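You operate a simulated robot arm through the tools that you are given. There is no shell and no other tool. Be economical: measure what you need, move in short steps, check, and stop when the job is done.

The job below is to be done with a simulated robot arm. You get a single attempt, and the scene is never put back.

TASK
Take the regulator and leave it on top of the hose coil. Shut the dehumidifier door. Put the measuring cup on the counter top away on the lower shelf of the long bench. Open the right glass drawer, take the purple bottle and leave it inside, then shut the drawer. Turn the supply knob to 100. Take the green weight from the teal mat and leave it on the shelf under the window table. Put the seal box from the teal mat on the island top. Any order will do. Set down upright: regulator, measuring cup, purple bottle, seal box.

Only the result counts: the job must be done as asked and must still hold three seconds after the hand-in. Knocking over, shifting, dropping, spilling or breaking anything else fails it. A push-on lid holds only when it is set on centred and level and pressed home; a screw cap is set on level and turned clockwise until tight.

THE ROBOT
A 7-joint arm with a two-finger parallel gripper on a trunk, on a base that drives. Base frame: it is fixed to the floor where the robot stands at the start and does not move with it; the origin is under the middle of the robot, x ahead of it, y to its left, z up; the surface under the hand at the start is at about z = 870. Readings come in mm, degrees, newtons and seconds.
With the tool pointing down near the work surface it reaches from about 100 to 600 mm from the robot's upright axis, wherever it stands. Its first joint turns from -166.0 to 166.0 degrees. Places, roughly: dehumidifier door [200, -300, 300]; green weight [-2750, -3000, 750]; hose coil (15x15x4 cm) [-100, 1200, 900]; island top [-1800, -1200, 900]; lower shelf of the long bench [-3900, 1300, 300]; measuring cup [-500, 1250, 1000]; purple bottle [-500, 1750, 1250]; regulator [750, 0, 1250]; right glass drawer [700, -300, 600]; seal box [-2750, -3000, 750]; shelf under the window table [-2700, -3300, 300]; show [700, -300, 600]; supply knob [-1000, 1800, 900]. Payload 1.57 kg.
Tool frame: the origin (TCP) lies between the finger pads and is the grasp point; the fingertips stand 30 mm ahead of it; z points along the fingers, y is the line along which they close. Largest opening 80 mm; finger width 17, thickness 12; the body of the gripper, 40 by 82 mm, starts 80 mm behind the TCP.
Orientation is that of the tool frame in the base frame, as a unit quaternion [x, y, z, w]. With the fingers straight down and closing along the base's y, the tool's x points along the base's -x, its y along +y and its z along -z.

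THE INTERFACE
- The arm moves only by the tool step_arm. Its argument "rows" is a list of rows, each a list of 7 numbers: the shift along the base's x, y, z in units of 40 mm (1.0 is 40 mm), then the turn, a rotation vector about the base's x, y, z in units of 8 degrees (1.0 is 8 degrees), then the closure, from 0 (fully open) to 1 (shut). In form: [[x, y, z, rx, ry, rz, gripper], ...]. A call has 1 to 20 rows; each row shifts and turns the commanded pose from where the row before left it. A call with a number of a shift or a turn outside -1 to 1 is refused whole. A row lasts 0.2 s, in which the tool goes at most 50 mm and 8.6 degrees; a call with a longer step from one row to the next is refused whole, and so is a gripper value outside its range. Where a pose cannot be reached the arm comes as near as it can. A force on the tool above 40 N (or 10 N above the force at the start of the call, whichever is more), or a blocked arm, ends the call early, and 0.2 s more pass. The fingers move at their own pace (about 72 mm/s each) and stop on an object; they squeeze with about 27 N. The grip force told is the motor's: it shows also when the fingers shut on nothing. Time passes only in rows, and 0.2 s behind the last, so rows that do not move let the fingers close. The reply holds the time, the measured pose of the TCP, the force on the tool along the base axes, the opening and the grip force, in the units named above and with some noise, with the torque about the TCP (base axes, N m) and any sound that the robot's microphone picked up.
- Cameras (640 x 400 px; columns grow to the right, rows downward): "scene" is now at [225.6, -71.9, 1569.5]; the picture's right is [-0.80, -0.60, 0.00], its down [-0.32, 0.43, -0.85] and it looks along [0.51, -0.68, -0.53] (base axes); focal length 214 px, centre (320, 200). "wrist" rides on the gripper at [72, -7, -122] in the tool frame; the picture's right is [0.09, 1.00, 0.00], its down [-0.84, 0.08, -0.54] and it looks along [-0.54, 0.05, 0.84] (tool axes); focal length 238 px, centre (320, 200). There is no depth. A picture from a camera that has moved, and an enlarged one, comes with that camera's place and axes in the base frame and with its lens.
- snapshot(camera): a new picture of that camera. It takes no simulated time.
- raise_lower(by): slides the trunk up (or, below 0, down) by that many mm; the arm and the scene camera ride with it, the base frame stays. It gives what a move gives, with no picture.
- drive_base(legs): drives the robot by 1 to 6 legs, each [ahead, left, turn to the left] in mm, mm and degrees, along the robot's own axes; the way and the turn of a leg run together, so that a leg with both is an arc; at most 1500 mm and 180 degrees a leg. The arm and the cameras ride along, it lands a little off, and it stops where it bumps. It gives what a move gives.
- turn_head(pan, tilt): turns the head with the scene camera to pan (to the left, within 86 degrees either way) and tilt (down, from -29 to 69), counted from straight ahead of the robot. It gives what a move gives.
- zoom(camera, box): a new picture of the part [left, top, right, bottom] of that camera's present view, enlarged. It takes no simulated time.
- finish_job(): hands the job in; it is judged then, once.

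Work in short steps. Places have to be worked out from the pictures, the camera data and where the tool is seen: move nearer, look again, correct. Check each grasp and each placing, and mend what went wrong. You have 207 turns and 200 pictures in all, those below and enlarged ones among them. Open the gripper and draw the arm clear of the work before you hand the job in, unless the task says otherwise; then end with one line.

The tools are called after "Call:" as a command line: name --pt "numbers of a row" for each row, then --argument value for the rest, lists and objects as JSON in quotes. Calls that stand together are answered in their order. step_arm: Moves the arm, as the interface text tells. Its arguments: {"type":"object","properties":{"rows":{"type":"array","items":{"type":"array","items":{"type":"number"}}}},"required":["rows"]} The other tools are called the same way: raise_lower (by) slides the trunk up or down; drive_base (legs) drives the base; turn_head (pan, tilt) turns the head that bears the scene camera; snapshot (camera) takes a picture; zoom (camera, box) takes an enlarged picture of a part of a camera's view; finish_job () hands the job in.

At the start:

```text
clock: 0.0
tool_pos: [444.0, -220.9, 1478.5]
tcp_rot: [-0.005, 1.0, 0.0, -0.005]
wrist_force: [-0.8, 0.1, -0.6]
torque: [0.05, -0.01, -0.02]
width: 79.9
finger_force: 0.0
trunk travel left (down, up): [-780.0, 210.0]
robot x, y, heading: [2.2, 3.2, 0.0]
head pan, tilt: [-33.3, 65.2]
```

scene: 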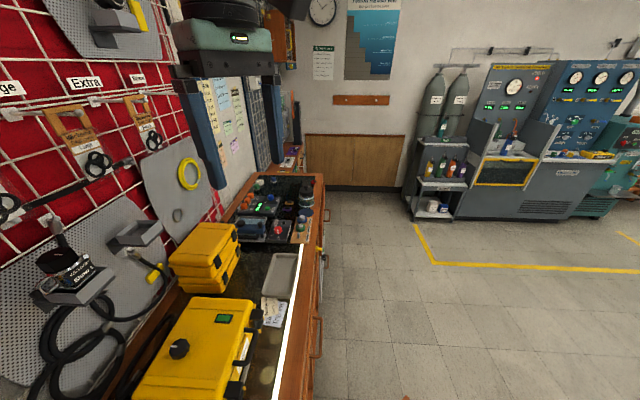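
wrist: 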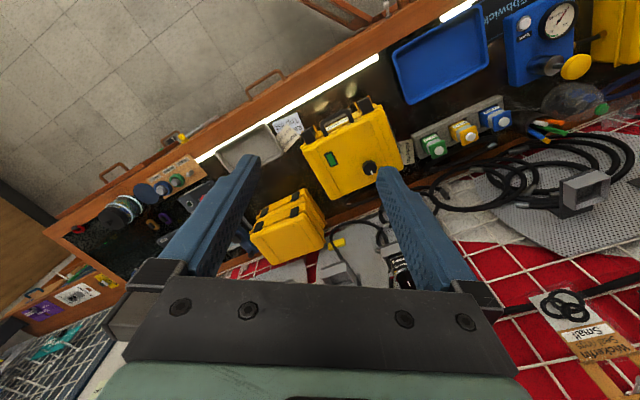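

I see the counter ahead with yellow cases and gauges; I look around by panning the head first.

Call:
turn_head --pan 0 --tilt 35

Call:
snapshot --camera "scene"

Call:
turn_head --pan 80 --tilt 25

Call:
snapshot --camera "scene"

Call:
turn_head --pan -80 --tilt 25

Call:
snapshot --camera "scene"

```text
clock: 1.0
tool_pos: [445.9, -217.0, 1476.3]
tcp_rot: [-0.008, 1.0, -0.001, -0.008]
wrist_force: [-0.5, 0.8, 0.3]
torque: [-0.04, -0.03, 0.02]
width: 80.1
finger_force: 0.1
trunk travel left (down, up): [-780.0, 210.0]
robot x, y, heading: [-2.3, 1.3, 0.3]
head pan, tilt: [0.0, 35.0]
```

```text
197 pictures are left
camera scene: at [226.8, -70.6, 1568.4], right [-0.79, -0.62, 0.0], down [-0.34, 0.43, -0.84], along [0.52, -0.66, -0.54], focal length 214 px, centre (320, 200)
```

scene: 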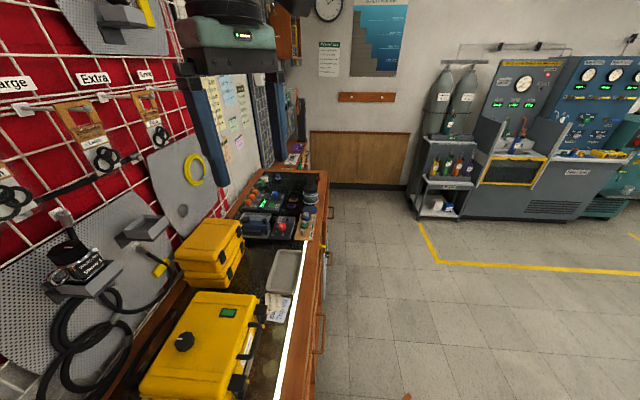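

```text
clock: 2.5
tool_pos: [446.4, -216.7, 1478.1]
tcp_rot: [-0.008, 1.0, -0.001, -0.006]
wrist_force: [0.2, -0.2, 0.3]
torque: [0.01, 0.01, 0.03]
width: 79.9
finger_force: 0.0
trunk travel left (down, up): [-780.0, 210.0]
robot x, y, heading: [-2.7, -1.6, -0.1]
head pan, tilt: [80.0, 25.0]
```

```text
196 pictures are left
camera scene: at [237.3, -65.8, 1583.6], right [-0.71, -0.71, 0.0], down [-0.28, 0.28, -0.92], along [0.65, -0.65, -0.4], focal length 214 px, centre (320, 200)
```

scene: 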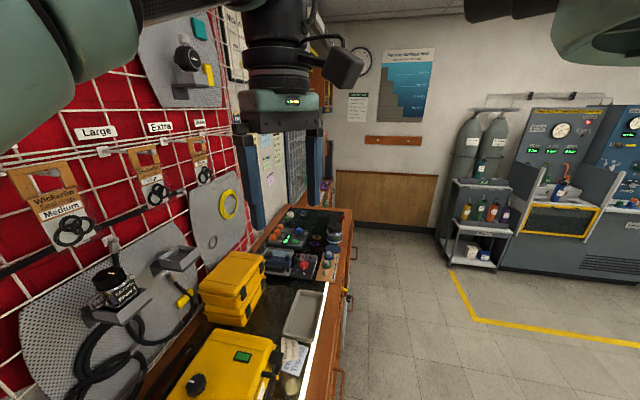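

```text
clock: 5.0
tool_pos: [444.7, -219.9, 1479.0]
tcp_rot: [-0.004, 1.0, 0.0, -0.004]
wrist_force: [-0.1, 0.6, 1.3]
torque: [0.01, 0.0, -0.01]
width: 79.9
finger_force: 0.1
trunk travel left (down, up): [-780.0, 210.0]
robot x, y, heading: [2.5, 1.4, -0.2]
head pan, tilt: [-80.0, 25.0]
```

```text
195 pictures are left
camera scene: at [187.9, -91.1, 1581.0], right [-0.98, -0.17, 0.0], down [-0.07, 0.42, -0.91], along [0.16, -0.89, -0.42], focal length 214 px, centre (320, 200)
```

scene: 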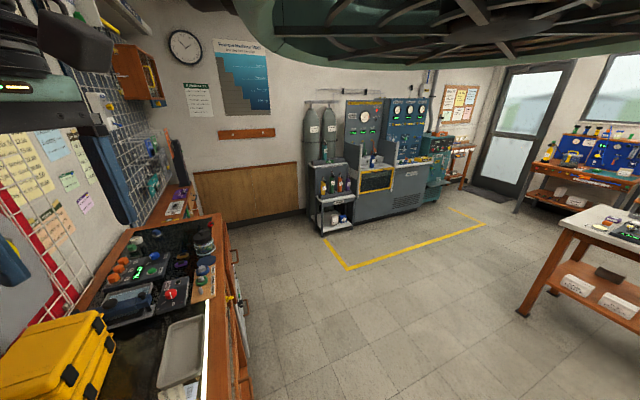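

The reported head angles and camera axes disagree for the first two pictures; I check by turning again and looking in sequence.

Call:
turn_head --pan 0 --tilt 35

```text
clock: 6.5
tool_pos: [447.6, -217.2, 1477.0]
tcp_rot: [-0.007, 1.0, -0.001, -0.007]
wrist_force: [-0.1, 0.6, 0.0]
torque: [0.01, 0.02, 0.02]
width: 80.0
finger_force: 0.0
trunk travel left (down, up): [-780.0, 210.0]
robot x, y, heading: [-1.9, -1.4, -0.0]
head pan, tilt: [0.0, 35.0]
```

Now I take the picture.

Call:
snapshot --camera "scene"

```text
194 pictures are left
camera scene: at [232.8, -68.2, 1575.8], right [-0.74, -0.67, 0.0], down [-0.32, 0.35, -0.88], along [0.59, -0.65, -0.47], focal length 214 px, centre (320, 200)
```

scene: 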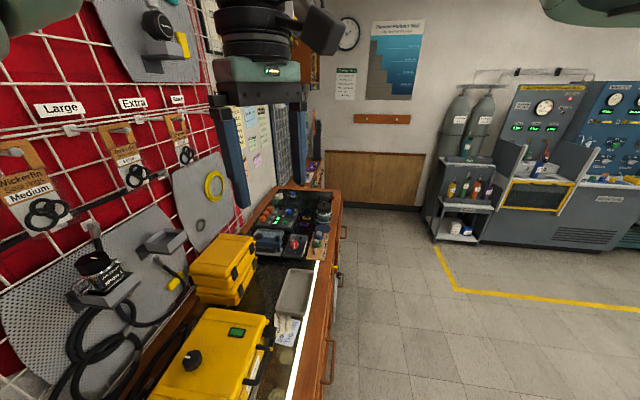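

The head seems blocked by the arm itself (arm parts hang in the view). I lower the arm 200 mm and try again.

Call:
step_arm --pt "-0.5 0 -1 0 0 0 0" --pt "-0.5 0 -1 0 0 0 0" --pt "0 0 -1 0 0 0 0" --pt "0 0 -1 0 0 0 0" --pt "0 0 -1 0 0 0 0"

Call:
turn_head --pan 0 --tilt 35

Call:
snapshot --camera "scene"

Call:
snapshot --camera "wrist"

```text
clock: 7.7
tool_pos: [404.3, -218.7, 1277.7]
tcp_rot: [-0.005, 1.0, -0.001, -0.005]
wrist_force: [-0.3, 0.8, -0.2]
torque: [0.02, 0.0, 0.01]
width: 80.0
finger_force: 0.0
trunk travel left (down, up): [-780.0, 210.0]
robot x, y, heading: [0.6, -1.3, -0.1]
head pan, tilt: [0.0, 35.0]
```

```text
clock: 8.3
tool_pos: [403.8, -219.3, 1278.2]
tcp_rot: [-0.004, 1.0, -0.001, -0.005]
wrist_force: [0.1, 0.0, -0.7]
torque: [-0.02, -0.01, 0.01]
width: 79.7
finger_force: 0.1
trunk travel left (down, up): [-780.0, 210.0]
robot x, y, heading: [3.0, -1.4, -0.0]
head pan, tilt: [0.0, 35.0]
```

```text
193 pictures are left
camera scene: at [259.9, -0.5, 1565.3], right [0.0, -1.0, 0.0], down [-0.57, 0.0, -0.82], along [0.82, 0.0, -0.57], focal length 214 px, centre (320, 200)
```

scene: 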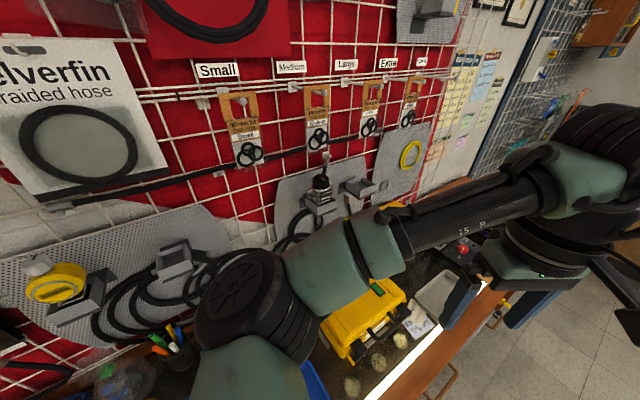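

```text
192 pictures are left
camera wrist: at [333.1, -225.8, 1398.9], right [-0.1, 0.99, 0.0], down [0.84, 0.09, 0.53], along [0.53, 0.05, -0.85], focal length 238 px, centre (320, 200)
```

wrist: 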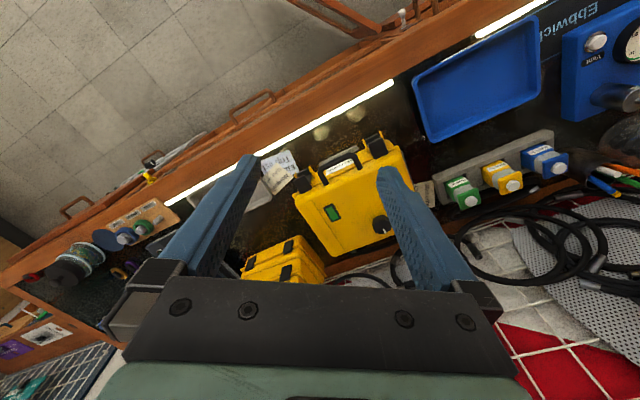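

The head turns freely now. I zoom onto the regulator on its bracket, and pan left for a map.

Call:
zoom --camera "scene" --box '[250, 140, 410, 240]'

Call:
turn_head --pan 80 --tilt 20

Call:
snapshot --camera "scene"

```text
4.00 times, centred on (330, 190) of scene
camera zoom: at [259.9, -0.5, 1565.3], right [0.0, -1.0, 0.0], down [-0.57, 0.0, -0.82], along [0.82, 0.0, -0.57], focal length 858 px, centre (280, 240)
```

zoom: 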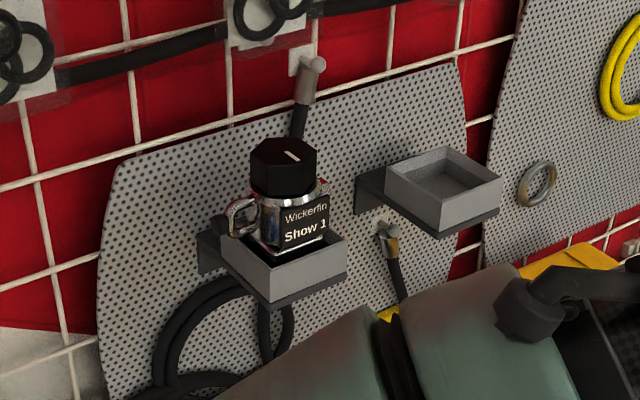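

```text
clock: 9.8
tool_pos: [404.2, -220.6, 1278.6]
tcp_rot: [-0.005, 1.0, -0.001, -0.005]
wrist_force: [0.2, -0.1, -0.3]
torque: [0.01, -0.01, -0.01]
width: 80.2
finger_force: 0.0
trunk travel left (down, up): [-780.0, 210.0]
robot x, y, heading: [-1.8, 1.6, -0.1]
head pan, tilt: [80.0, 20.0]
```

```text
190 pictures are left
camera scene: at [188.1, 91.2, 1589.1], right [0.98, -0.17, 0.0], down [-0.06, -0.34, -0.94], along [0.16, 0.93, -0.34], focal length 214 px, centre (320, 200)
```

scene: 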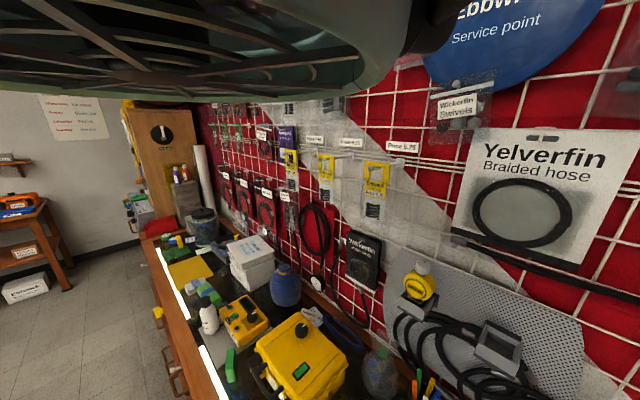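

The room is rotated relative to the base frame: the counter runs along about (-0.5, 0.87). I look down in front and to the right for the drawer and dehumidifier.

Call:
turn_head --pan -60 --tilt 60

Call:
snapshot --camera "scene"

Call:
turn_head --pan 60 --tilt 60

Call:
snapshot --camera "scene"

```text
clock: 12.1
tool_pos: [404.1, -218.0, 1277.9]
tcp_rot: [-0.004, 1.0, -0.001, -0.005]
wrist_force: [0.9, -0.6, 0.3]
torque: [0.0, 0.03, 0.01]
width: 79.8
finger_force: 0.0
trunk travel left (down, up): [-780.0, 210.0]
robot x, y, heading: [3.2, 1.0, -0.1]
head pan, tilt: [-60.0, 60.0]
```

```text
189 pictures are left
camera scene: at [205.2, -58.2, 1531.0], right [-0.87, -0.5, 0.0], down [-0.43, 0.75, -0.5], along [0.25, -0.43, -0.87], focal length 214 px, centre (320, 200)
```

scene: 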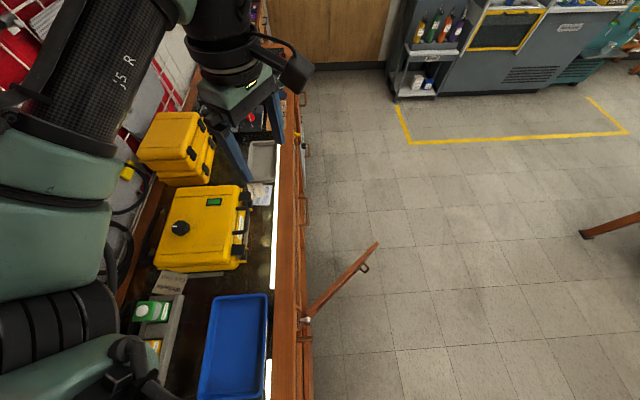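

```text
clock: 14.1
tool_pos: [403.8, -219.2, 1278.0]
tcp_rot: [-0.004, 1.0, -0.002, -0.005]
wrist_force: [-0.6, -0.8, 0.6]
torque: [0.01, 0.01, -0.01]
width: 79.8
finger_force: 0.0
trunk travel left (down, up): [-780.0, 210.0]
robot x, y, heading: [-1.3, -5.7, 0.2]
head pan, tilt: [60.0, 60.0]
```

```text
188 pictures are left
camera scene: at [205.2, 57.2, 1531.0], right [0.87, -0.5, 0.0], down [-0.43, -0.75, -0.5], along [0.25, 0.43, -0.87], focal length 214 px, centre (320, 200)
```

scene: 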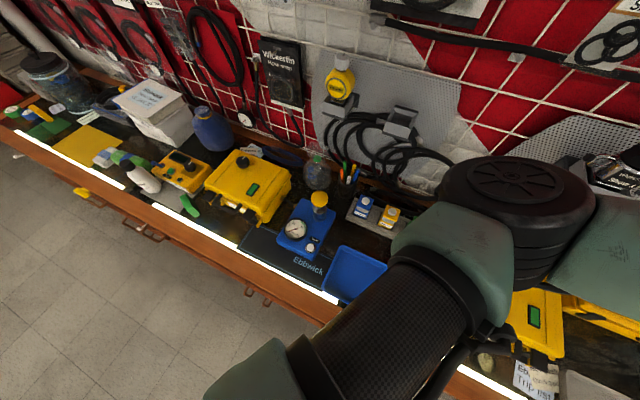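

The open wooden door leaf (dehumidifier) juts out below the counter just right of me. I back off 450 mm and turn left 0 to view it, head aimed at it.

Call:
drive_base --legs '[[-450, 0, 0]]'

Call:
raise_lower --by -400

Call:
turn_head --pan -15 --tilt 45

Call:
snapshot --camera "scene"

```text
clock: 16.8
tool_pos: [-45.0, -219.6, 1278.0]
tcp_rot: [-0.005, 1.0, -0.001, -0.005]
wrist_force: [-1.3, 0.1, 0.4]
torque: [0.01, 0.03, 0.0]
width: 80.0
finger_force: 0.1
trunk travel left (down, up): [-780.0, 210.0]
robot x, y, heading: [-449.9, -3.2, -0.0]
head pan, tilt: [60.0, 60.0]
```

```text
clock: 20.6
tool_pos: [-43.8, -218.1, 877.5]
tcp_rot: [-0.005, 1.0, -0.001, -0.005]
wrist_force: [-0.7, 0.4, -0.5]
torque: [-0.01, 0.0, 0.01]
width: 80.3
finger_force: 0.0
trunk travel left (down, up): [-380.0, 610.0]
robot x, y, heading: [-448.6, 0.2, 0.1]
head pan, tilt: [60.0, 60.0]
```

```text
clock: 22.1
tool_pos: [-44.8, -218.9, 879.3]
tcp_rot: [-0.005, 1.0, -0.001, -0.005]
wrist_force: [0.2, -0.6, -0.6]
torque: [0.02, 0.0, 0.0]
width: 80.2
finger_force: 0.0
trunk travel left (down, up): [-380.0, 610.0]
robot x, y, heading: [-448.3, -3.3, -0.2]
head pan, tilt: [-15.0, 45.0]
```

```text
187 pictures are left
camera scene: at [-199.3, -21.4, 1150.5], right [-0.26, -0.97, 0.0], down [-0.68, 0.18, -0.71], along [0.68, -0.18, -0.71], focal length 214 px, centre (320, 200)
```

scene: 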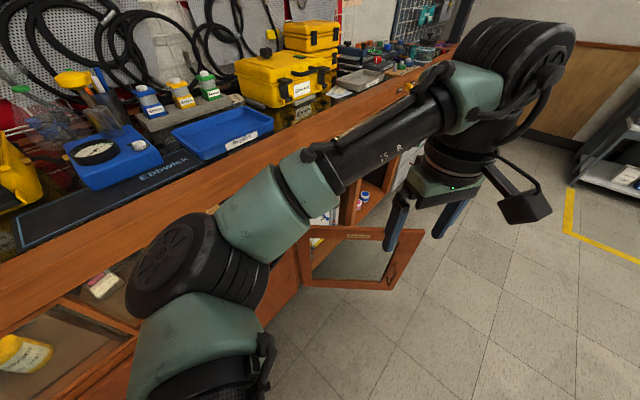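

The door is open about 90° with hinge on its left. I drive right (in robot axes) to look at it from its open side.

Call:
drive_base --legs '[[-250, -500, 30]]'

Call:
turn_head --pan 10 --tilt 30

Call:
snapshot --camera "scene"

Call:
snapshot --camera "wrist"

```text
clock: 25.3
tool_pos: [-100.9, -529.3, 877.9]
tcp_rot: [-0.265, 0.964, -0.002, -0.005]
wrist_force: [-0.2, -1.4, 0.1]
torque: [-0.03, 0.0, -0.03]
width: 80.1
finger_force: 0.1
trunk travel left (down, up): [-380.0, 610.0]
robot x, y, heading: [-559.0, -544.2, 30.3]
head pan, tilt: [-15.0, 45.0]
```

```text
clock: 26.2
tool_pos: [-100.8, -529.4, 879.0]
tcp_rot: [-0.265, 0.964, -0.003, -0.005]
wrist_force: [1.2, 0.1, 0.3]
torque: [0.0, -0.02, 0.0]
width: 80.0
finger_force: 0.0
trunk travel left (down, up): [-380.0, 610.0]
robot x, y, heading: [-558.9, -546.4, 30.5]
head pan, tilt: [10.0, 30.0]
```

```text
186 pictures are left
camera scene: at [-341.9, -399.9, 1173.0], right [0.65, -0.76, 0.0], down [-0.38, -0.32, -0.87], along [0.66, 0.56, -0.5], focal length 214 px, centre (320, 200)
```

scene: 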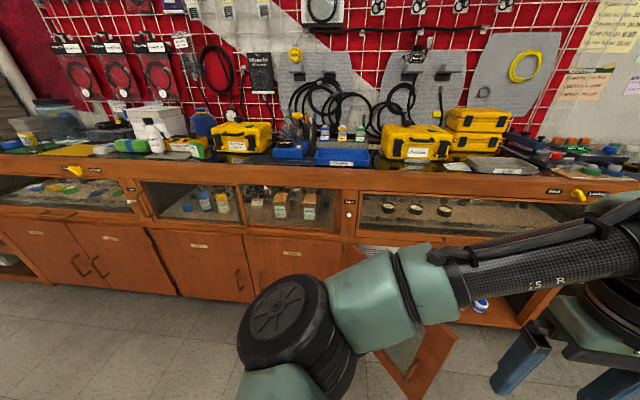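

```text
185 pictures are left
camera wrist: at [-157.9, -570.3, 998.7], right [-0.59, 0.81, 0.0], down [0.68, 0.5, 0.53], along [0.43, 0.31, -0.85], focal length 238 px, centre (320, 200)
```

wrist: 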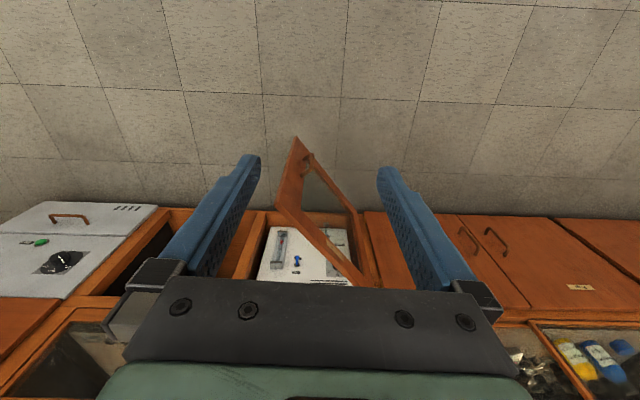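

From the wrist view the door is open ~45°, hinge near [220,-117], free end near [138,-475], z≈55–545. I'll lower the tool, tilt it to point forward-down, and push the door by driving toward the counter.

Call:
raise_lower --by -370

Call:
step_arm --pt "0 0 0 0.5 -0.866 0 1" --pt "0 0 0 0.5 -0.866 0 1" --pt "0 0 0 0.5 -0.866 0 1" --pt "0 0 0 0.5 -0.866 0 1" --pt "0 0 0 0.5 -0.866 0 1" --pt "0 0 0 0.5 -0.866 0 1" --pt "0 0 0 0.5 -0.866 0 1" --pt "0 0 -1 0 0 0 1" --pt "0 0 -1 0 0 0 1" --pt "0 0 -1 0 0 0 1"

Call:
snapshot --camera "wrist"

Call:
snapshot --camera "scene"

```text
clock: 29.8
tool_pos: [-99.4, -528.4, 507.4]
tcp_rot: [-0.265, 0.964, -0.001, -0.005]
wrist_force: [0.0, -0.1, 0.6]
torque: [-0.02, 0.0, -0.04]
width: 79.8
finger_force: 0.1
trunk travel left (down, up): [-10.0, 980.0]
robot x, y, heading: [-555.3, -543.1, 29.9]
head pan, tilt: [10.0, 30.0]
```

```text
clock: 32.0
tool_pos: [-99.9, -530.3, 388.1]
tcp_rot: [-0.234, 0.854, 0.116, 0.45]
wrist_force: [0.5, 0.3, 0.0]
torque: [0.02, -0.01, 0.0]
width: 0.0
finger_force: 21.2
trunk travel left (down, up): [-10.0, 980.0]
robot x, y, heading: [-558.8, -541.8, 30.0]
head pan, tilt: [10.0, 30.0]
```

```text
184 pictures are left
camera wrist: at [-219.6, -606.2, 396.3], right [-0.55, 0.83, -0.09], down [-0.02, 0.09, 1.0], along [0.84, 0.55, -0.03], focal length 238 px, centre (320, 200)
```

wrist: 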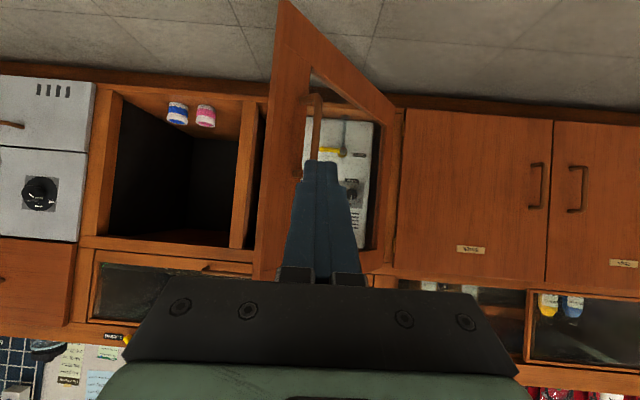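

```text
183 pictures are left
camera scene: at [-342.0, -399.9, 803.2], right [0.65, -0.76, 0.0], down [-0.38, -0.32, -0.87], along [0.66, 0.56, -0.5], focal length 214 px, centre (320, 200)
```

scene: 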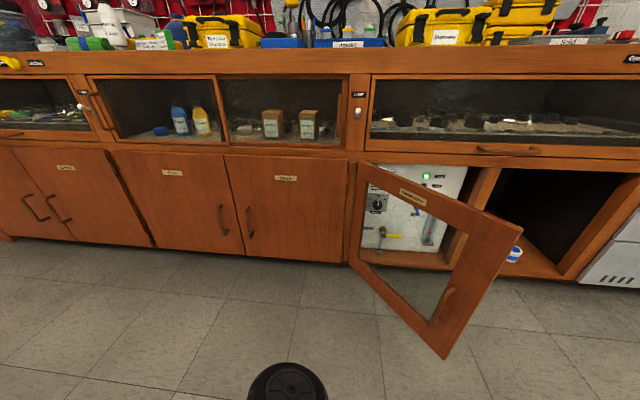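

The open door is clear: hinge ≈[260,-71], free end ≈[135,-480], top z≈556. I raise the fingers to the top rail (tip z≈525) and drive ahead to push it shut.

Call:
step_arm --pt "0 0 1 0 0 0 1" --pt "0 0 1 0 0 0 1" --pt "0 0 1 0 0 0 1" --pt "0.4 -0.69 0.6 0 0 0 1"

Call:
drive_base --legs '[[400, 0, 0]]'

Call:
snapshot --camera "scene"

Call:
snapshot --camera "wrist"

```text
clock: 33.0
tool_pos: [-84.6, -556.3, 532.3]
tcp_rot: [-0.234, 0.854, 0.116, 0.45]
wrist_force: [-0.2, -0.3, 0.0]
torque: [-0.02, 0.0, 0.0]
width: 0.0
finger_force: 21.5
trunk travel left (down, up): [-10.0, 980.0]
robot x, y, heading: [-560.6, -544.5, 30.1]
head pan, tilt: [10.0, 30.0]
```

```text
clock: 35.5
tool_pos: [263.4, -354.8, 533.2]
tcp_rot: [-0.235, 0.854, 0.117, 0.45]
wrist_force: [0.8, 0.2, 0.2]
torque: [0.0, -0.01, 0.01]
width: 0.1
finger_force: 21.4
trunk travel left (down, up): [-10.0, 980.0]
robot x, y, heading: [-211.6, -339.4, 30.2]
head pan, tilt: [10.0, 30.0]
```

```text
182 pictures are left
camera scene: at [4.7, -197.7, 803.1], right [0.65, -0.76, 0.0], down [-0.38, -0.32, -0.87], along [0.66, 0.56, -0.5], focal length 214 px, centre (320, 200)
```

scene: 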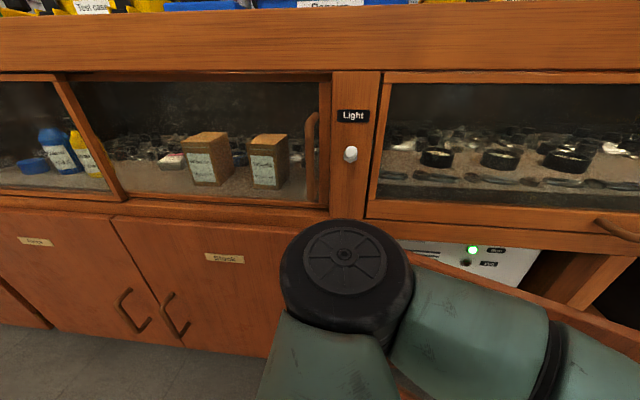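

```text
181 pictures are left
camera wrist: at [144.2, -431.0, 541.1], right [-0.55, 0.83, -0.09], down [-0.02, 0.09, 1.0], along [0.84, 0.55, -0.03], focal length 238 px, centre (320, 200)
```

wrist: 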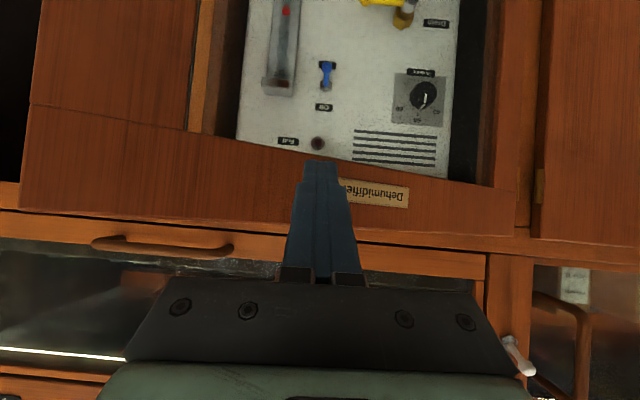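

The door has swung most of the way; I push another 90 mm.

Call:
drive_base --legs '[[90, 0, 0]]'

Call:
snapshot --camera "wrist"

```text
clock: 36.6
tool_pos: [340.7, -309.7, 532.4]
tcp_rot: [-0.235, 0.854, 0.116, 0.45]
wrist_force: [-0.3, -0.2, 0.6]
torque: [0.01, 0.0, 0.02]
width: 0.0
finger_force: 21.2
trunk travel left (down, up): [-10.0, 980.0]
robot x, y, heading: [-132.4, -294.5, 30.2]
head pan, tilt: [10.0, 30.0]
```

```text
180 pictures are left
camera wrist: at [221.4, -385.8, 541.1], right [-0.55, 0.83, -0.09], down [-0.02, 0.09, 1.0], along [0.84, 0.55, -0.03], focal length 238 px, centre (320, 200)
```

wrist: 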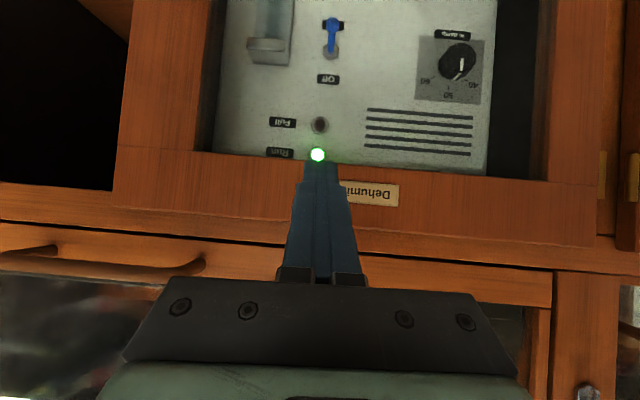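

Nearly shut; I push the last bit with the arm, which stops on force.

Call:
step_arm --pt "0.22 0.125 0 0 0 0 1" --pt "0.22 0.125 0 0 0 0 1" --pt "0.22 0.125 0 0 0 0 1" --pt "0.22 0.125 0 0 0 0 1" --pt "0.22 0.125 0 0 0 0 1" --pt "0.22 0.125 0 0 0 0 1"

Call:
snapshot --camera "wrist"

```text
clock: 37.9
tool_pos: [382.2, -287.9, 531.8]
tcp_rot: [-0.229, 0.857, 0.116, 0.447]
wrist_force: [-4.4, -0.9, 1.5]
torque: [-0.03, 0.01, 0.07]
width: 0.1
finger_force: 21.3
trunk travel left (down, up): [-10.0, 980.0]
robot x, y, heading: [-136.6, -297.1, 30.4]
head pan, tilt: [10.0, 30.0]
stopped in row 6: the force on the tool passed its limit at 55 N (the readings are from after the stop); the commanded pose is now the measured one
```

```text
179 pictures are left
camera wrist: at [262.1, -362.0, 540.5], right [-0.54, 0.84, -0.08], down [-0.01, 0.09, 1.0], along [0.84, 0.54, -0.04], focal length 238 px, centre (320, 200)
```

wrist: 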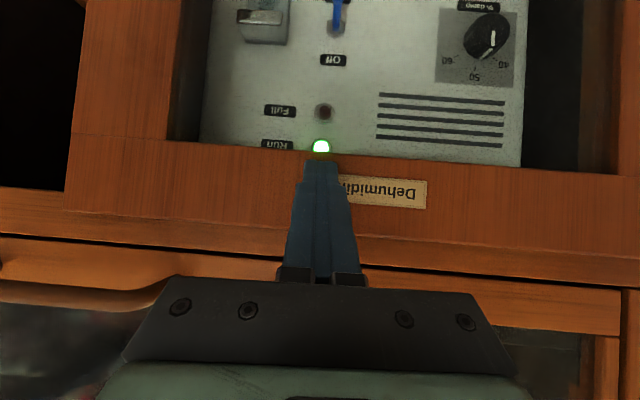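

The push ended on a firm stop: the door should be shut. I back off 250 mm, raise the trunk, and check it along with the drawer.

Call:
drive_base --legs '[[-300, 0, 0]]'

Call:
turn_head --pan -5 --tilt 20

Call:
snapshot --camera "scene"

Call:
snapshot --camera "wrist"

```text
clock: 39.9
tool_pos: [125.5, -436.4, 530.7]
tcp_rot: [-0.232, 0.856, 0.116, 0.447]
wrist_force: [-0.3, -0.5, 0.0]
torque: [0.0, -0.03, 0.03]
width: 0.2
finger_force: 21.8
trunk travel left (down, up): [-10.0, 980.0]
robot x, y, heading: [-392.3, -448.3, 30.4]
head pan, tilt: [10.0, 30.0]
```

```text
clock: 40.7
tool_pos: [123.7, -436.1, 530.4]
tcp_rot: [-0.232, 0.856, 0.117, 0.446]
wrist_force: [0.1, 0.2, 0.4]
torque: [0.03, 0.0, 0.0]
width: 0.1
finger_force: 21.1
trunk travel left (down, up): [-10.0, 980.0]
robot x, y, heading: [-395.9, -448.7, 30.5]
head pan, tilt: [-5.0, 20.0]
```

```text
178 pictures are left
camera scene: at [-161.4, -321.5, 819.1], right [0.43, -0.9, 0.0], down [-0.31, -0.15, -0.94], along [0.85, 0.4, -0.34], focal length 214 px, centre (320, 200)
```

scene: 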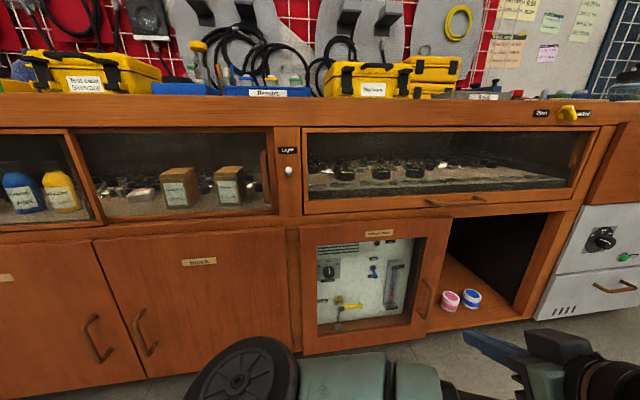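

```text
177 pictures are left
camera wrist: at [5.3, -511.2, 540.2], right [-0.54, 0.83, -0.08], down [-0.01, 0.09, 1.0], along [0.84, 0.54, -0.04], focal length 238 px, centre (320, 200)
```

wrist: 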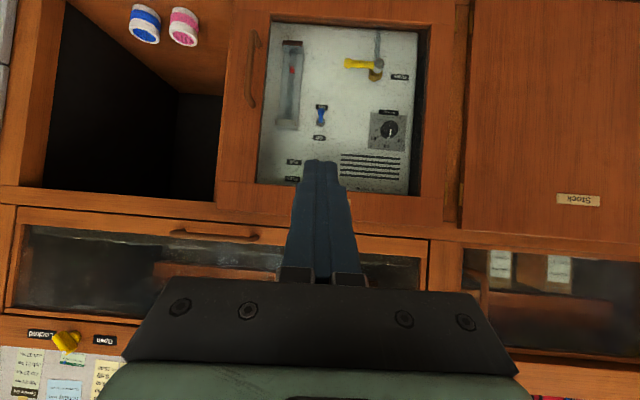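

The door is shut. The right glass drawer has a handle on its bottom rail and a yellow "Open/Locked" knob on the apron; I zoom on it.

Call:
zoom --camera "scene" --box '[500, 90, 620, 165]'

Call:
zoom --camera "scene" --box '[300, 110, 620, 310]'

```text
5.33 times, centred on (560, 128) of scene
camera zoom: at [-161.4, -321.5, 819.1], right [0.43, -0.9, 0.0], down [-0.31, -0.15, -0.94], along [0.85, 0.4, -0.34], focal length 1144 px, centre (-960, 587)
```

zoom: 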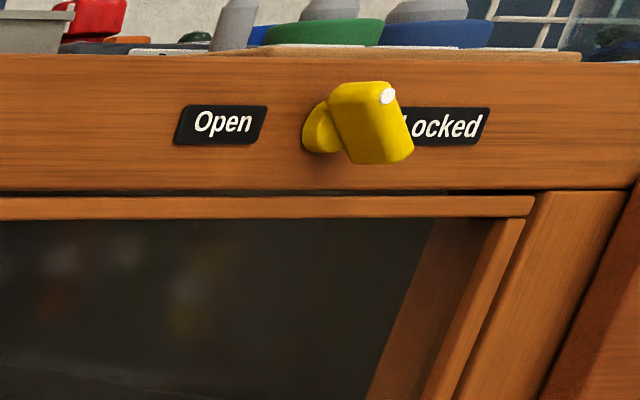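

```text
2.00 times, centred on (460, 210) of scene
camera zoom: at [-161.4, -321.5, 819.1], right [0.43, -0.9, 0.0], down [-0.31, -0.15, -0.94], along [0.85, 0.4, -0.34], focal length 429 px, centre (40, 180)
```

zoom: 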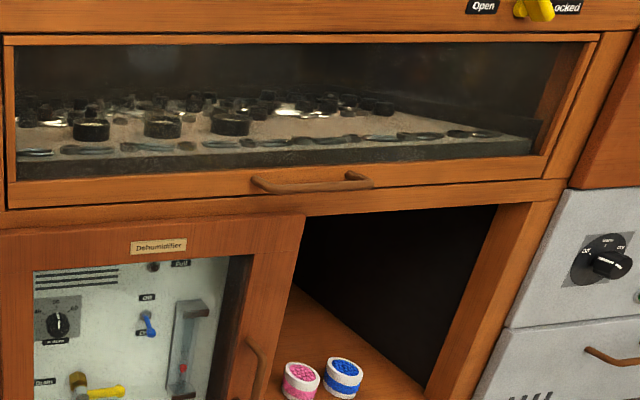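

The drawer lock is set to Locked; I'll deal with it later. Next the regulator (≈[750,-8,1255], cap on top ≈1285): raise the trunk and line up in front of it facing the wall.

Call:
raise_lower --by 800

Call:
drive_base --legs '[[0, -190, 0], [400, 0, 0]]'

Call:
turn_head --pan 0 --tilt 35

Call:
snapshot --camera "scene"

Call:
snapshot --camera "wrist"

```text
refused: 800 is not a number from -400 to 400
```

```text
clock: 43.9
tool_pos: [486.6, -444.2, 529.3]
tcp_rot: [-0.225, 0.861, 0.116, 0.441]
wrist_force: [-1.4, -1.8, -0.3]
torque: [-0.01, 0.02, 0.02]
width: 0.0
finger_force: 21.5
trunk travel left (down, up): [-10.0, 980.0]
robot x, y, heading: [-23.2, -451.8, 30.3]
head pan, tilt: [-5.0, 20.0]
stopped in leg 2: the force on the tool passed its limit at 130 N (the readings are from after the stop); the commanded pose is now the measured one
```

```text
clock: 44.7
tool_pos: [487.2, -442.3, 530.6]
tcp_rot: [-0.225, 0.861, 0.116, 0.441]
wrist_force: [-2.2, -1.5, 0.2]
torque: [-0.01, 0.0, -0.01]
width: 0.0
finger_force: 21.2
trunk travel left (down, up): [-10.0, 980.0]
robot x, y, heading: [-24.6, -449.3, 30.5]
head pan, tilt: [0.0, 35.0]
```

```text
174 pictures are left
camera scene: at [199.9, -320.7, 795.4], right [0.51, -0.86, 0.0], down [-0.49, -0.29, -0.82], along [0.71, 0.42, -0.57], focal length 214 px, centre (320, 200)
```

scene: 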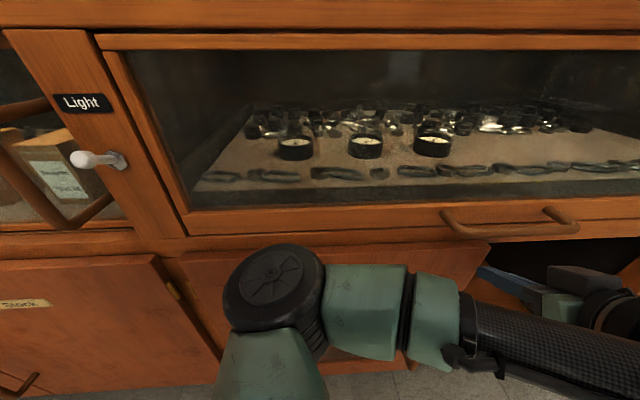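

```text
173 pictures are left
camera wrist: at [366.8, -518.1, 540.4], right [-0.53, 0.84, -0.07], down [0.01, 0.09, 1.0], along [0.85, 0.53, -0.05], focal length 238 px, centre (320, 200)
```

wrist: 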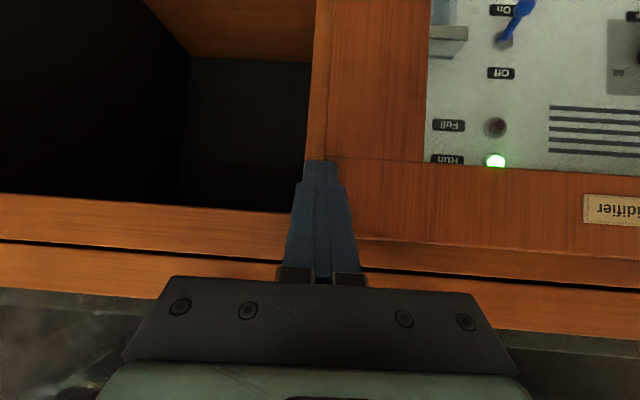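

The trunk raise was refused (limit 400) and the fingers bumped the door edge. I back off at once and check for harm.

Call:
drive_base --legs '[[-350, 0, 0]]'

Call:
snapshot --camera "scene"

Call:
snapshot --camera "wrist"

```text
clock: 46.9
tool_pos: [185.1, -621.4, 530.7]
tcp_rot: [-0.225, 0.861, 0.116, 0.441]
wrist_force: [-0.5, 0.7, -0.2]
torque: [0.0, -0.01, -0.01]
width: 0.1
finger_force: 21.4
trunk travel left (down, up): [-10.0, 980.0]
robot x, y, heading: [-327.7, -628.1, 30.4]
head pan, tilt: [0.0, 35.0]
```

```text
172 pictures are left
camera scene: at [-102.2, -498.4, 795.3], right [0.51, -0.86, 0.0], down [-0.49, -0.29, -0.82], along [0.71, 0.42, -0.57], focal length 214 px, centre (320, 200)
```

scene: 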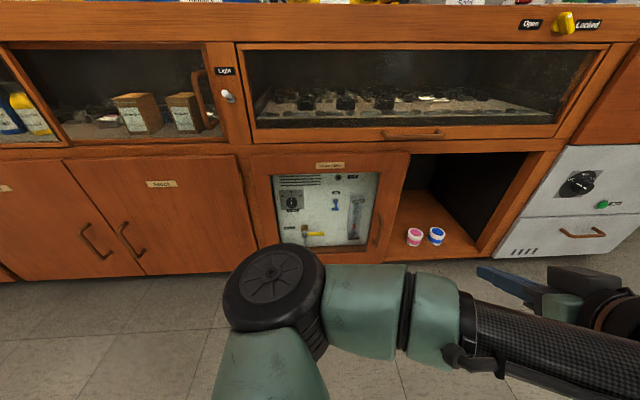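

```text
171 pictures are left
camera wrist: at [64.8, -695.7, 540.4], right [-0.54, 0.84, -0.07], down [0.01, 0.09, 1.0], along [0.84, 0.53, -0.05], focal length 238 px, centre (320, 200)
```

wrist: 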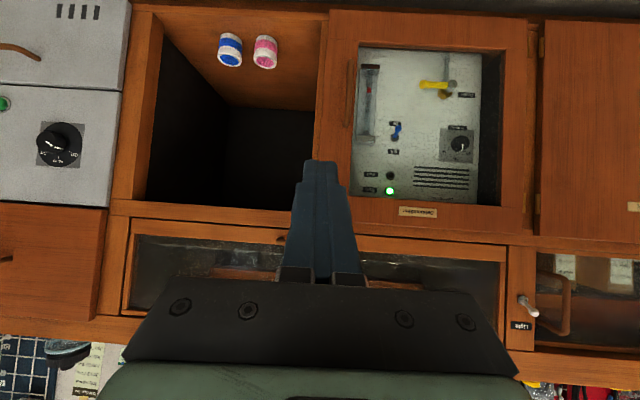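

No damage seen; I zoom in on the door to judge its gap.

Call:
zoom --camera "scene" --box '[230, 140, 430, 265]'

Call:
raise_lower --by 400

```text
3.20 times, centred on (330, 202) of scene
camera zoom: at [-102.2, -498.4, 795.3], right [0.51, -0.86, 0.0], down [-0.49, -0.29, -0.82], along [0.71, 0.42, -0.57], focal length 686 px, centre (288, 192)
```

zoom: 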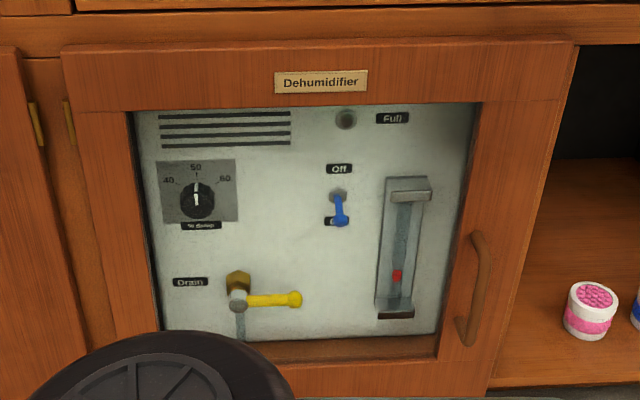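

```text
clock: 50.8
tool_pos: [185.9, -622.4, 930.0]
tcp_rot: [-0.224, 0.861, 0.116, 0.442]
wrist_force: [0.1, 0.3, -0.6]
torque: [0.02, 0.01, 0.05]
width: 0.0
finger_force: 20.9
trunk travel left (down, up): [-410.0, 580.0]
robot x, y, heading: [-327.9, -631.0, 30.5]
head pan, tilt: [0.0, 35.0]
```

The door is flush. I raise the trunk another 380 so the tool is at the regulator's height.

Call:
raise_lower --by 385

Call:
step_arm --pt "0 0 0 0 0 0 0" --pt "0 0 0 0 0 0 0" --pt "0 0 0 0 0 0 0"

```text
clock: 54.5
tool_pos: [185.9, -620.6, 1314.2]
tcp_rot: [-0.225, 0.861, 0.116, 0.442]
wrist_force: [0.6, -0.2, -0.1]
torque: [0.04, 0.04, -0.01]
width: 0.0
finger_force: 21.1
trunk travel left (down, up): [-795.0, 195.0]
robot x, y, heading: [-330.1, -628.3, 30.6]
head pan, tilt: [0.0, 35.0]
```

```text
clock: 55.3
tool_pos: [183.4, -622.1, 1314.3]
tcp_rot: [-0.225, 0.861, 0.116, 0.442]
wrist_force: [-0.2, 0.3, 0.1]
torque: [0.03, -0.01, -0.02]
width: 80.2
finger_force: 0.1
trunk travel left (down, up): [-795.0, 195.0]
robot x, y, heading: [-326.7, -626.2, 30.3]
head pan, tilt: [0.0, 35.0]
```

Gripper open at z 1314. I drive 380 mm ahead, watching for contact.

Call:
drive_base --legs '[[380, 0, 0]]'

Call:
snapshot --camera "scene"

Call:
snapshot --camera "wrist"

```text
clock: 57.7
tool_pos: [513.3, -430.1, 1314.4]
tcp_rot: [-0.223, 0.861, 0.115, 0.442]
wrist_force: [-0.4, 0.1, -0.8]
torque: [-0.02, 0.01, -0.02]
width: 80.1
finger_force: 0.1
trunk travel left (down, up): [-795.0, 195.0]
robot x, y, heading: [0.3, -438.6, 30.3]
head pan, tilt: [0.0, 35.0]
```

```text
169 pictures are left
camera scene: at [225.2, -306.7, 1580.3], right [0.51, -0.86, 0.0], down [-0.49, -0.29, -0.82], along [0.71, 0.41, -0.57], focal length 214 px, centre (320, 200)
```

scene: 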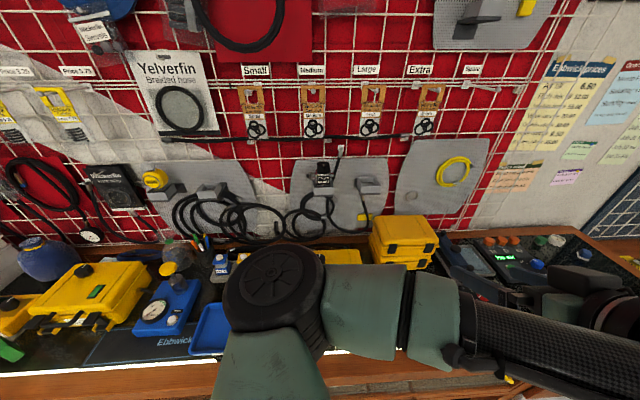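

```text
168 pictures are left
camera wrist: at [391.8, -504.3, 1325.4], right [-0.53, 0.84, -0.07], down [0.01, 0.09, 1.0], along [0.85, 0.53, -0.05], focal length 238 px, centre (320, 200)
```

wrist: 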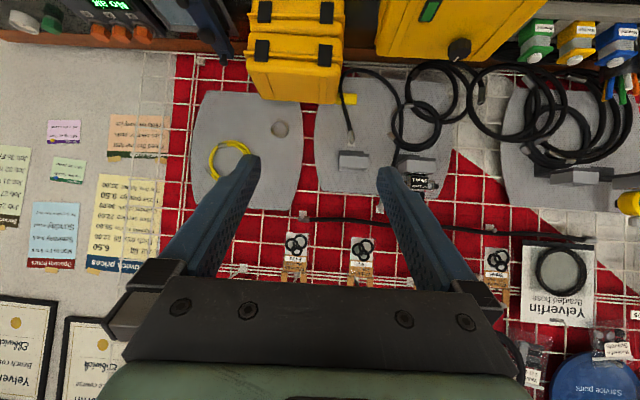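

The regulator triangulates consistently to ≈[750,-10,1250]. I shift the tool 245 mm left along the wall to line up with it.

Call:
step_arm --pt "-0.5 0.866 0 0 0 0 0" --pt "-0.5 0.866 0 0 0 0 0" --pt "-0.5 0.866 0 0 0 0 0" --pt "-0.5 0.866 0 0 0 0 0" --pt "-0.5 0.866 0 0 0 0 0" --pt "-0.5 0.866 0 0 0 0 0"

Call:
snapshot --camera "wrist"

```text
clock: 59.1
tool_pos: [415.3, -215.0, 1317.7]
tcp_rot: [-0.224, 0.862, 0.115, 0.441]
wrist_force: [-0.5, -0.4, -0.6]
torque: [0.01, -0.02, -0.02]
width: 79.7
finger_force: 0.0
out of reach, approached as far as the arm can: row 4, 5, 6
trunk travel left (down, up): [-795.0, 195.0]
robot x, y, heading: [0.1, -437.3, 30.4]
head pan, tilt: [0.0, 35.0]
```

```text
167 pictures are left
camera wrist: at [294.6, -289.0, 1328.9], right [-0.53, 0.84, -0.07], down [0.01, 0.09, 1.0], along [0.85, 0.53, -0.05], focal length 238 px, centre (320, 200)
```

wrist: 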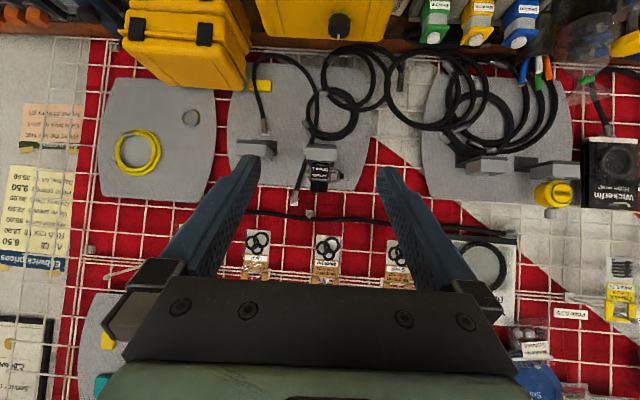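

Regulator is now centred between the fingers, about 390 mm ahead. I drive 200 mm closer.

Call:
drive_base --legs '[[200, 0, 0]]'

Call:
snapshot --camera "wrist"

Call:
snapshot --camera "scene"

```text
clock: 60.7
tool_pos: [592.4, -113.3, 1317.9]
tcp_rot: [-0.224, 0.862, 0.116, 0.44]
wrist_force: [0.3, 0.1, 0.1]
torque: [0.02, 0.01, 0.0]
width: 80.1
finger_force: 0.1
trunk travel left (down, up): [-795.0, 195.0]
robot x, y, heading: [175.9, -331.9, 30.3]
head pan, tilt: [0.0, 35.0]
```

```text
166 pictures are left
camera wrist: at [471.0, -187.8, 1328.7], right [-0.53, 0.84, -0.07], down [0.01, 0.09, 1.0], along [0.85, 0.53, -0.05], focal length 238 px, centre (320, 200)
```

wrist: 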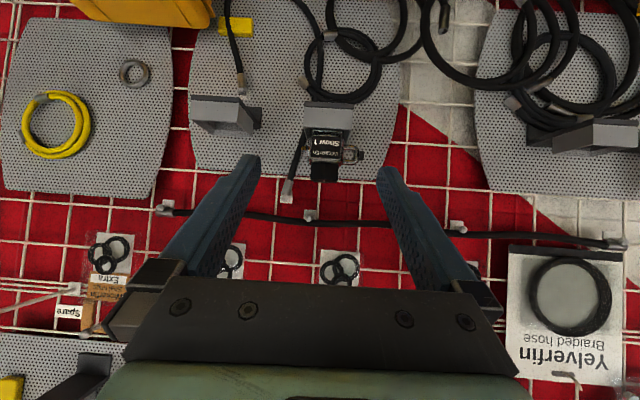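

```text
165 pictures are left
camera scene: at [400.4, -204.6, 1580.3], right [0.5, -0.86, 0.0], down [-0.5, -0.29, -0.82], along [0.71, 0.41, -0.57], focal length 214 px, centre (320, 200)
```

scene: 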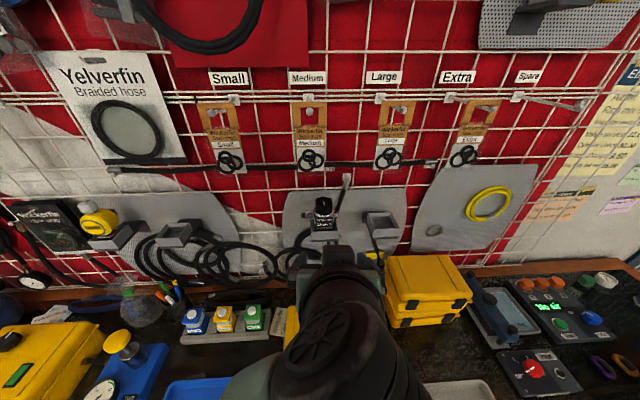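

I zoom the wrist view on the regulator to see fittings and cap dimensions.

Call:
zoom --camera "wrist" --box '[270, 90, 390, 210]'

Call:
zoom --camera "scene" --box '[280, 170, 400, 250]'

```text
3.33 times, centred on (330, 150) of wrist
camera zoom: at [471.0, -187.8, 1328.7], right [-0.53, 0.84, -0.07], down [0.01, 0.09, 1.0], along [0.85, 0.53, -0.05], focal length 794 px, centre (287, 367)
```

zoom: 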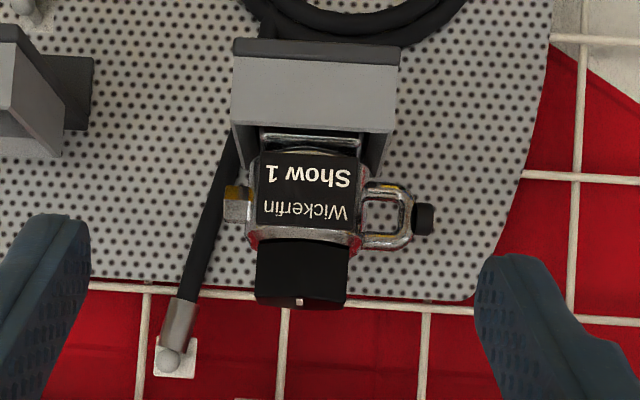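

```text
5.00 times, centred on (340, 210) of scene
camera zoom: at [400.4, -204.6, 1580.3], right [0.5, -0.86, 0.0], down [-0.5, -0.29, -0.82], along [0.71, 0.41, -0.57], focal length 1072 px, centre (220, 150)
```

zoom: 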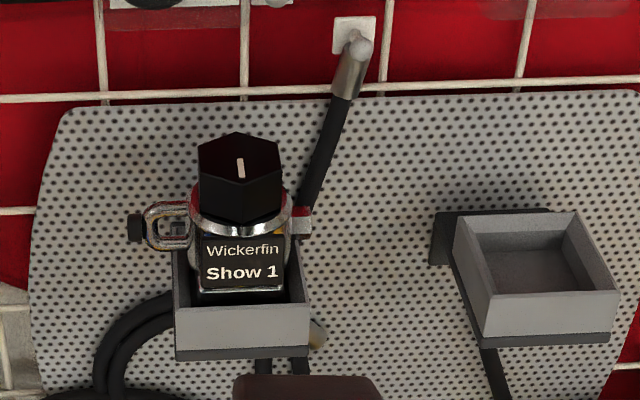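

Cap: 38 mm wide, z≈1259–1290, with a loop fitting just below it. Before choosing the grip angle I look left at the hose coil surroundings.

Call:
turn_head --pan 84 --tilt 20

Call:
snapshot --camera "scene"

```text
clock: 62.3
tool_pos: [590.8, -114.6, 1317.9]
tcp_rot: [-0.223, 0.862, 0.115, 0.44]
wrist_force: [0.3, -0.5, 0.2]
torque: [0.03, 0.0, -0.03]
width: 80.0
finger_force: 0.1
trunk travel left (down, up): [-795.0, 195.0]
robot x, y, heading: [177.0, -334.4, 30.2]
head pan, tilt: [84.0, 20.0]
```

```text
162 pictures are left
camera scene: at [286.1, -164.0, 1604.1], right [0.91, 0.41, 0.0], down [0.14, -0.31, -0.94], along [-0.39, 0.86, -0.34], focal length 214 px, centre (320, 200)
```

scene: 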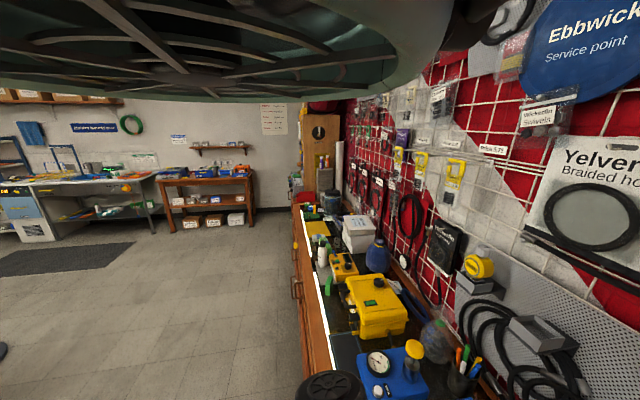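

Zoom on the counter part around the expected coil position (≈(348,225)).

Call:
zoom --camera "scene" --box '[270, 160, 430, 300]'

Call:
zoom --camera "scene" --box '[280, 90, 420, 220]'

```text
2.86 times, centred on (350, 230) of scene
camera zoom: at [286.1, -164.0, 1604.1], right [0.91, 0.41, 0.0], down [0.14, -0.31, -0.94], along [-0.39, 0.86, -0.34], focal length 613 px, centre (234, 114)
```

zoom: 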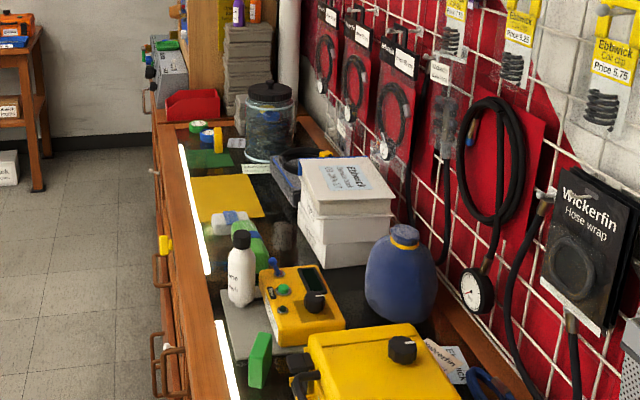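

```text
3.08 times, centred on (350, 155) of scene
camera zoom: at [286.1, -164.0, 1604.1], right [0.91, 0.41, 0.0], down [0.14, -0.31, -0.94], along [-0.39, 0.86, -0.34], focal length 660 px, centre (228, 338)
```

zoom: 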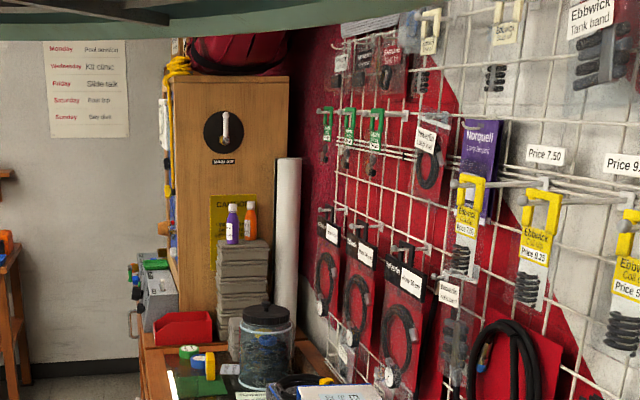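

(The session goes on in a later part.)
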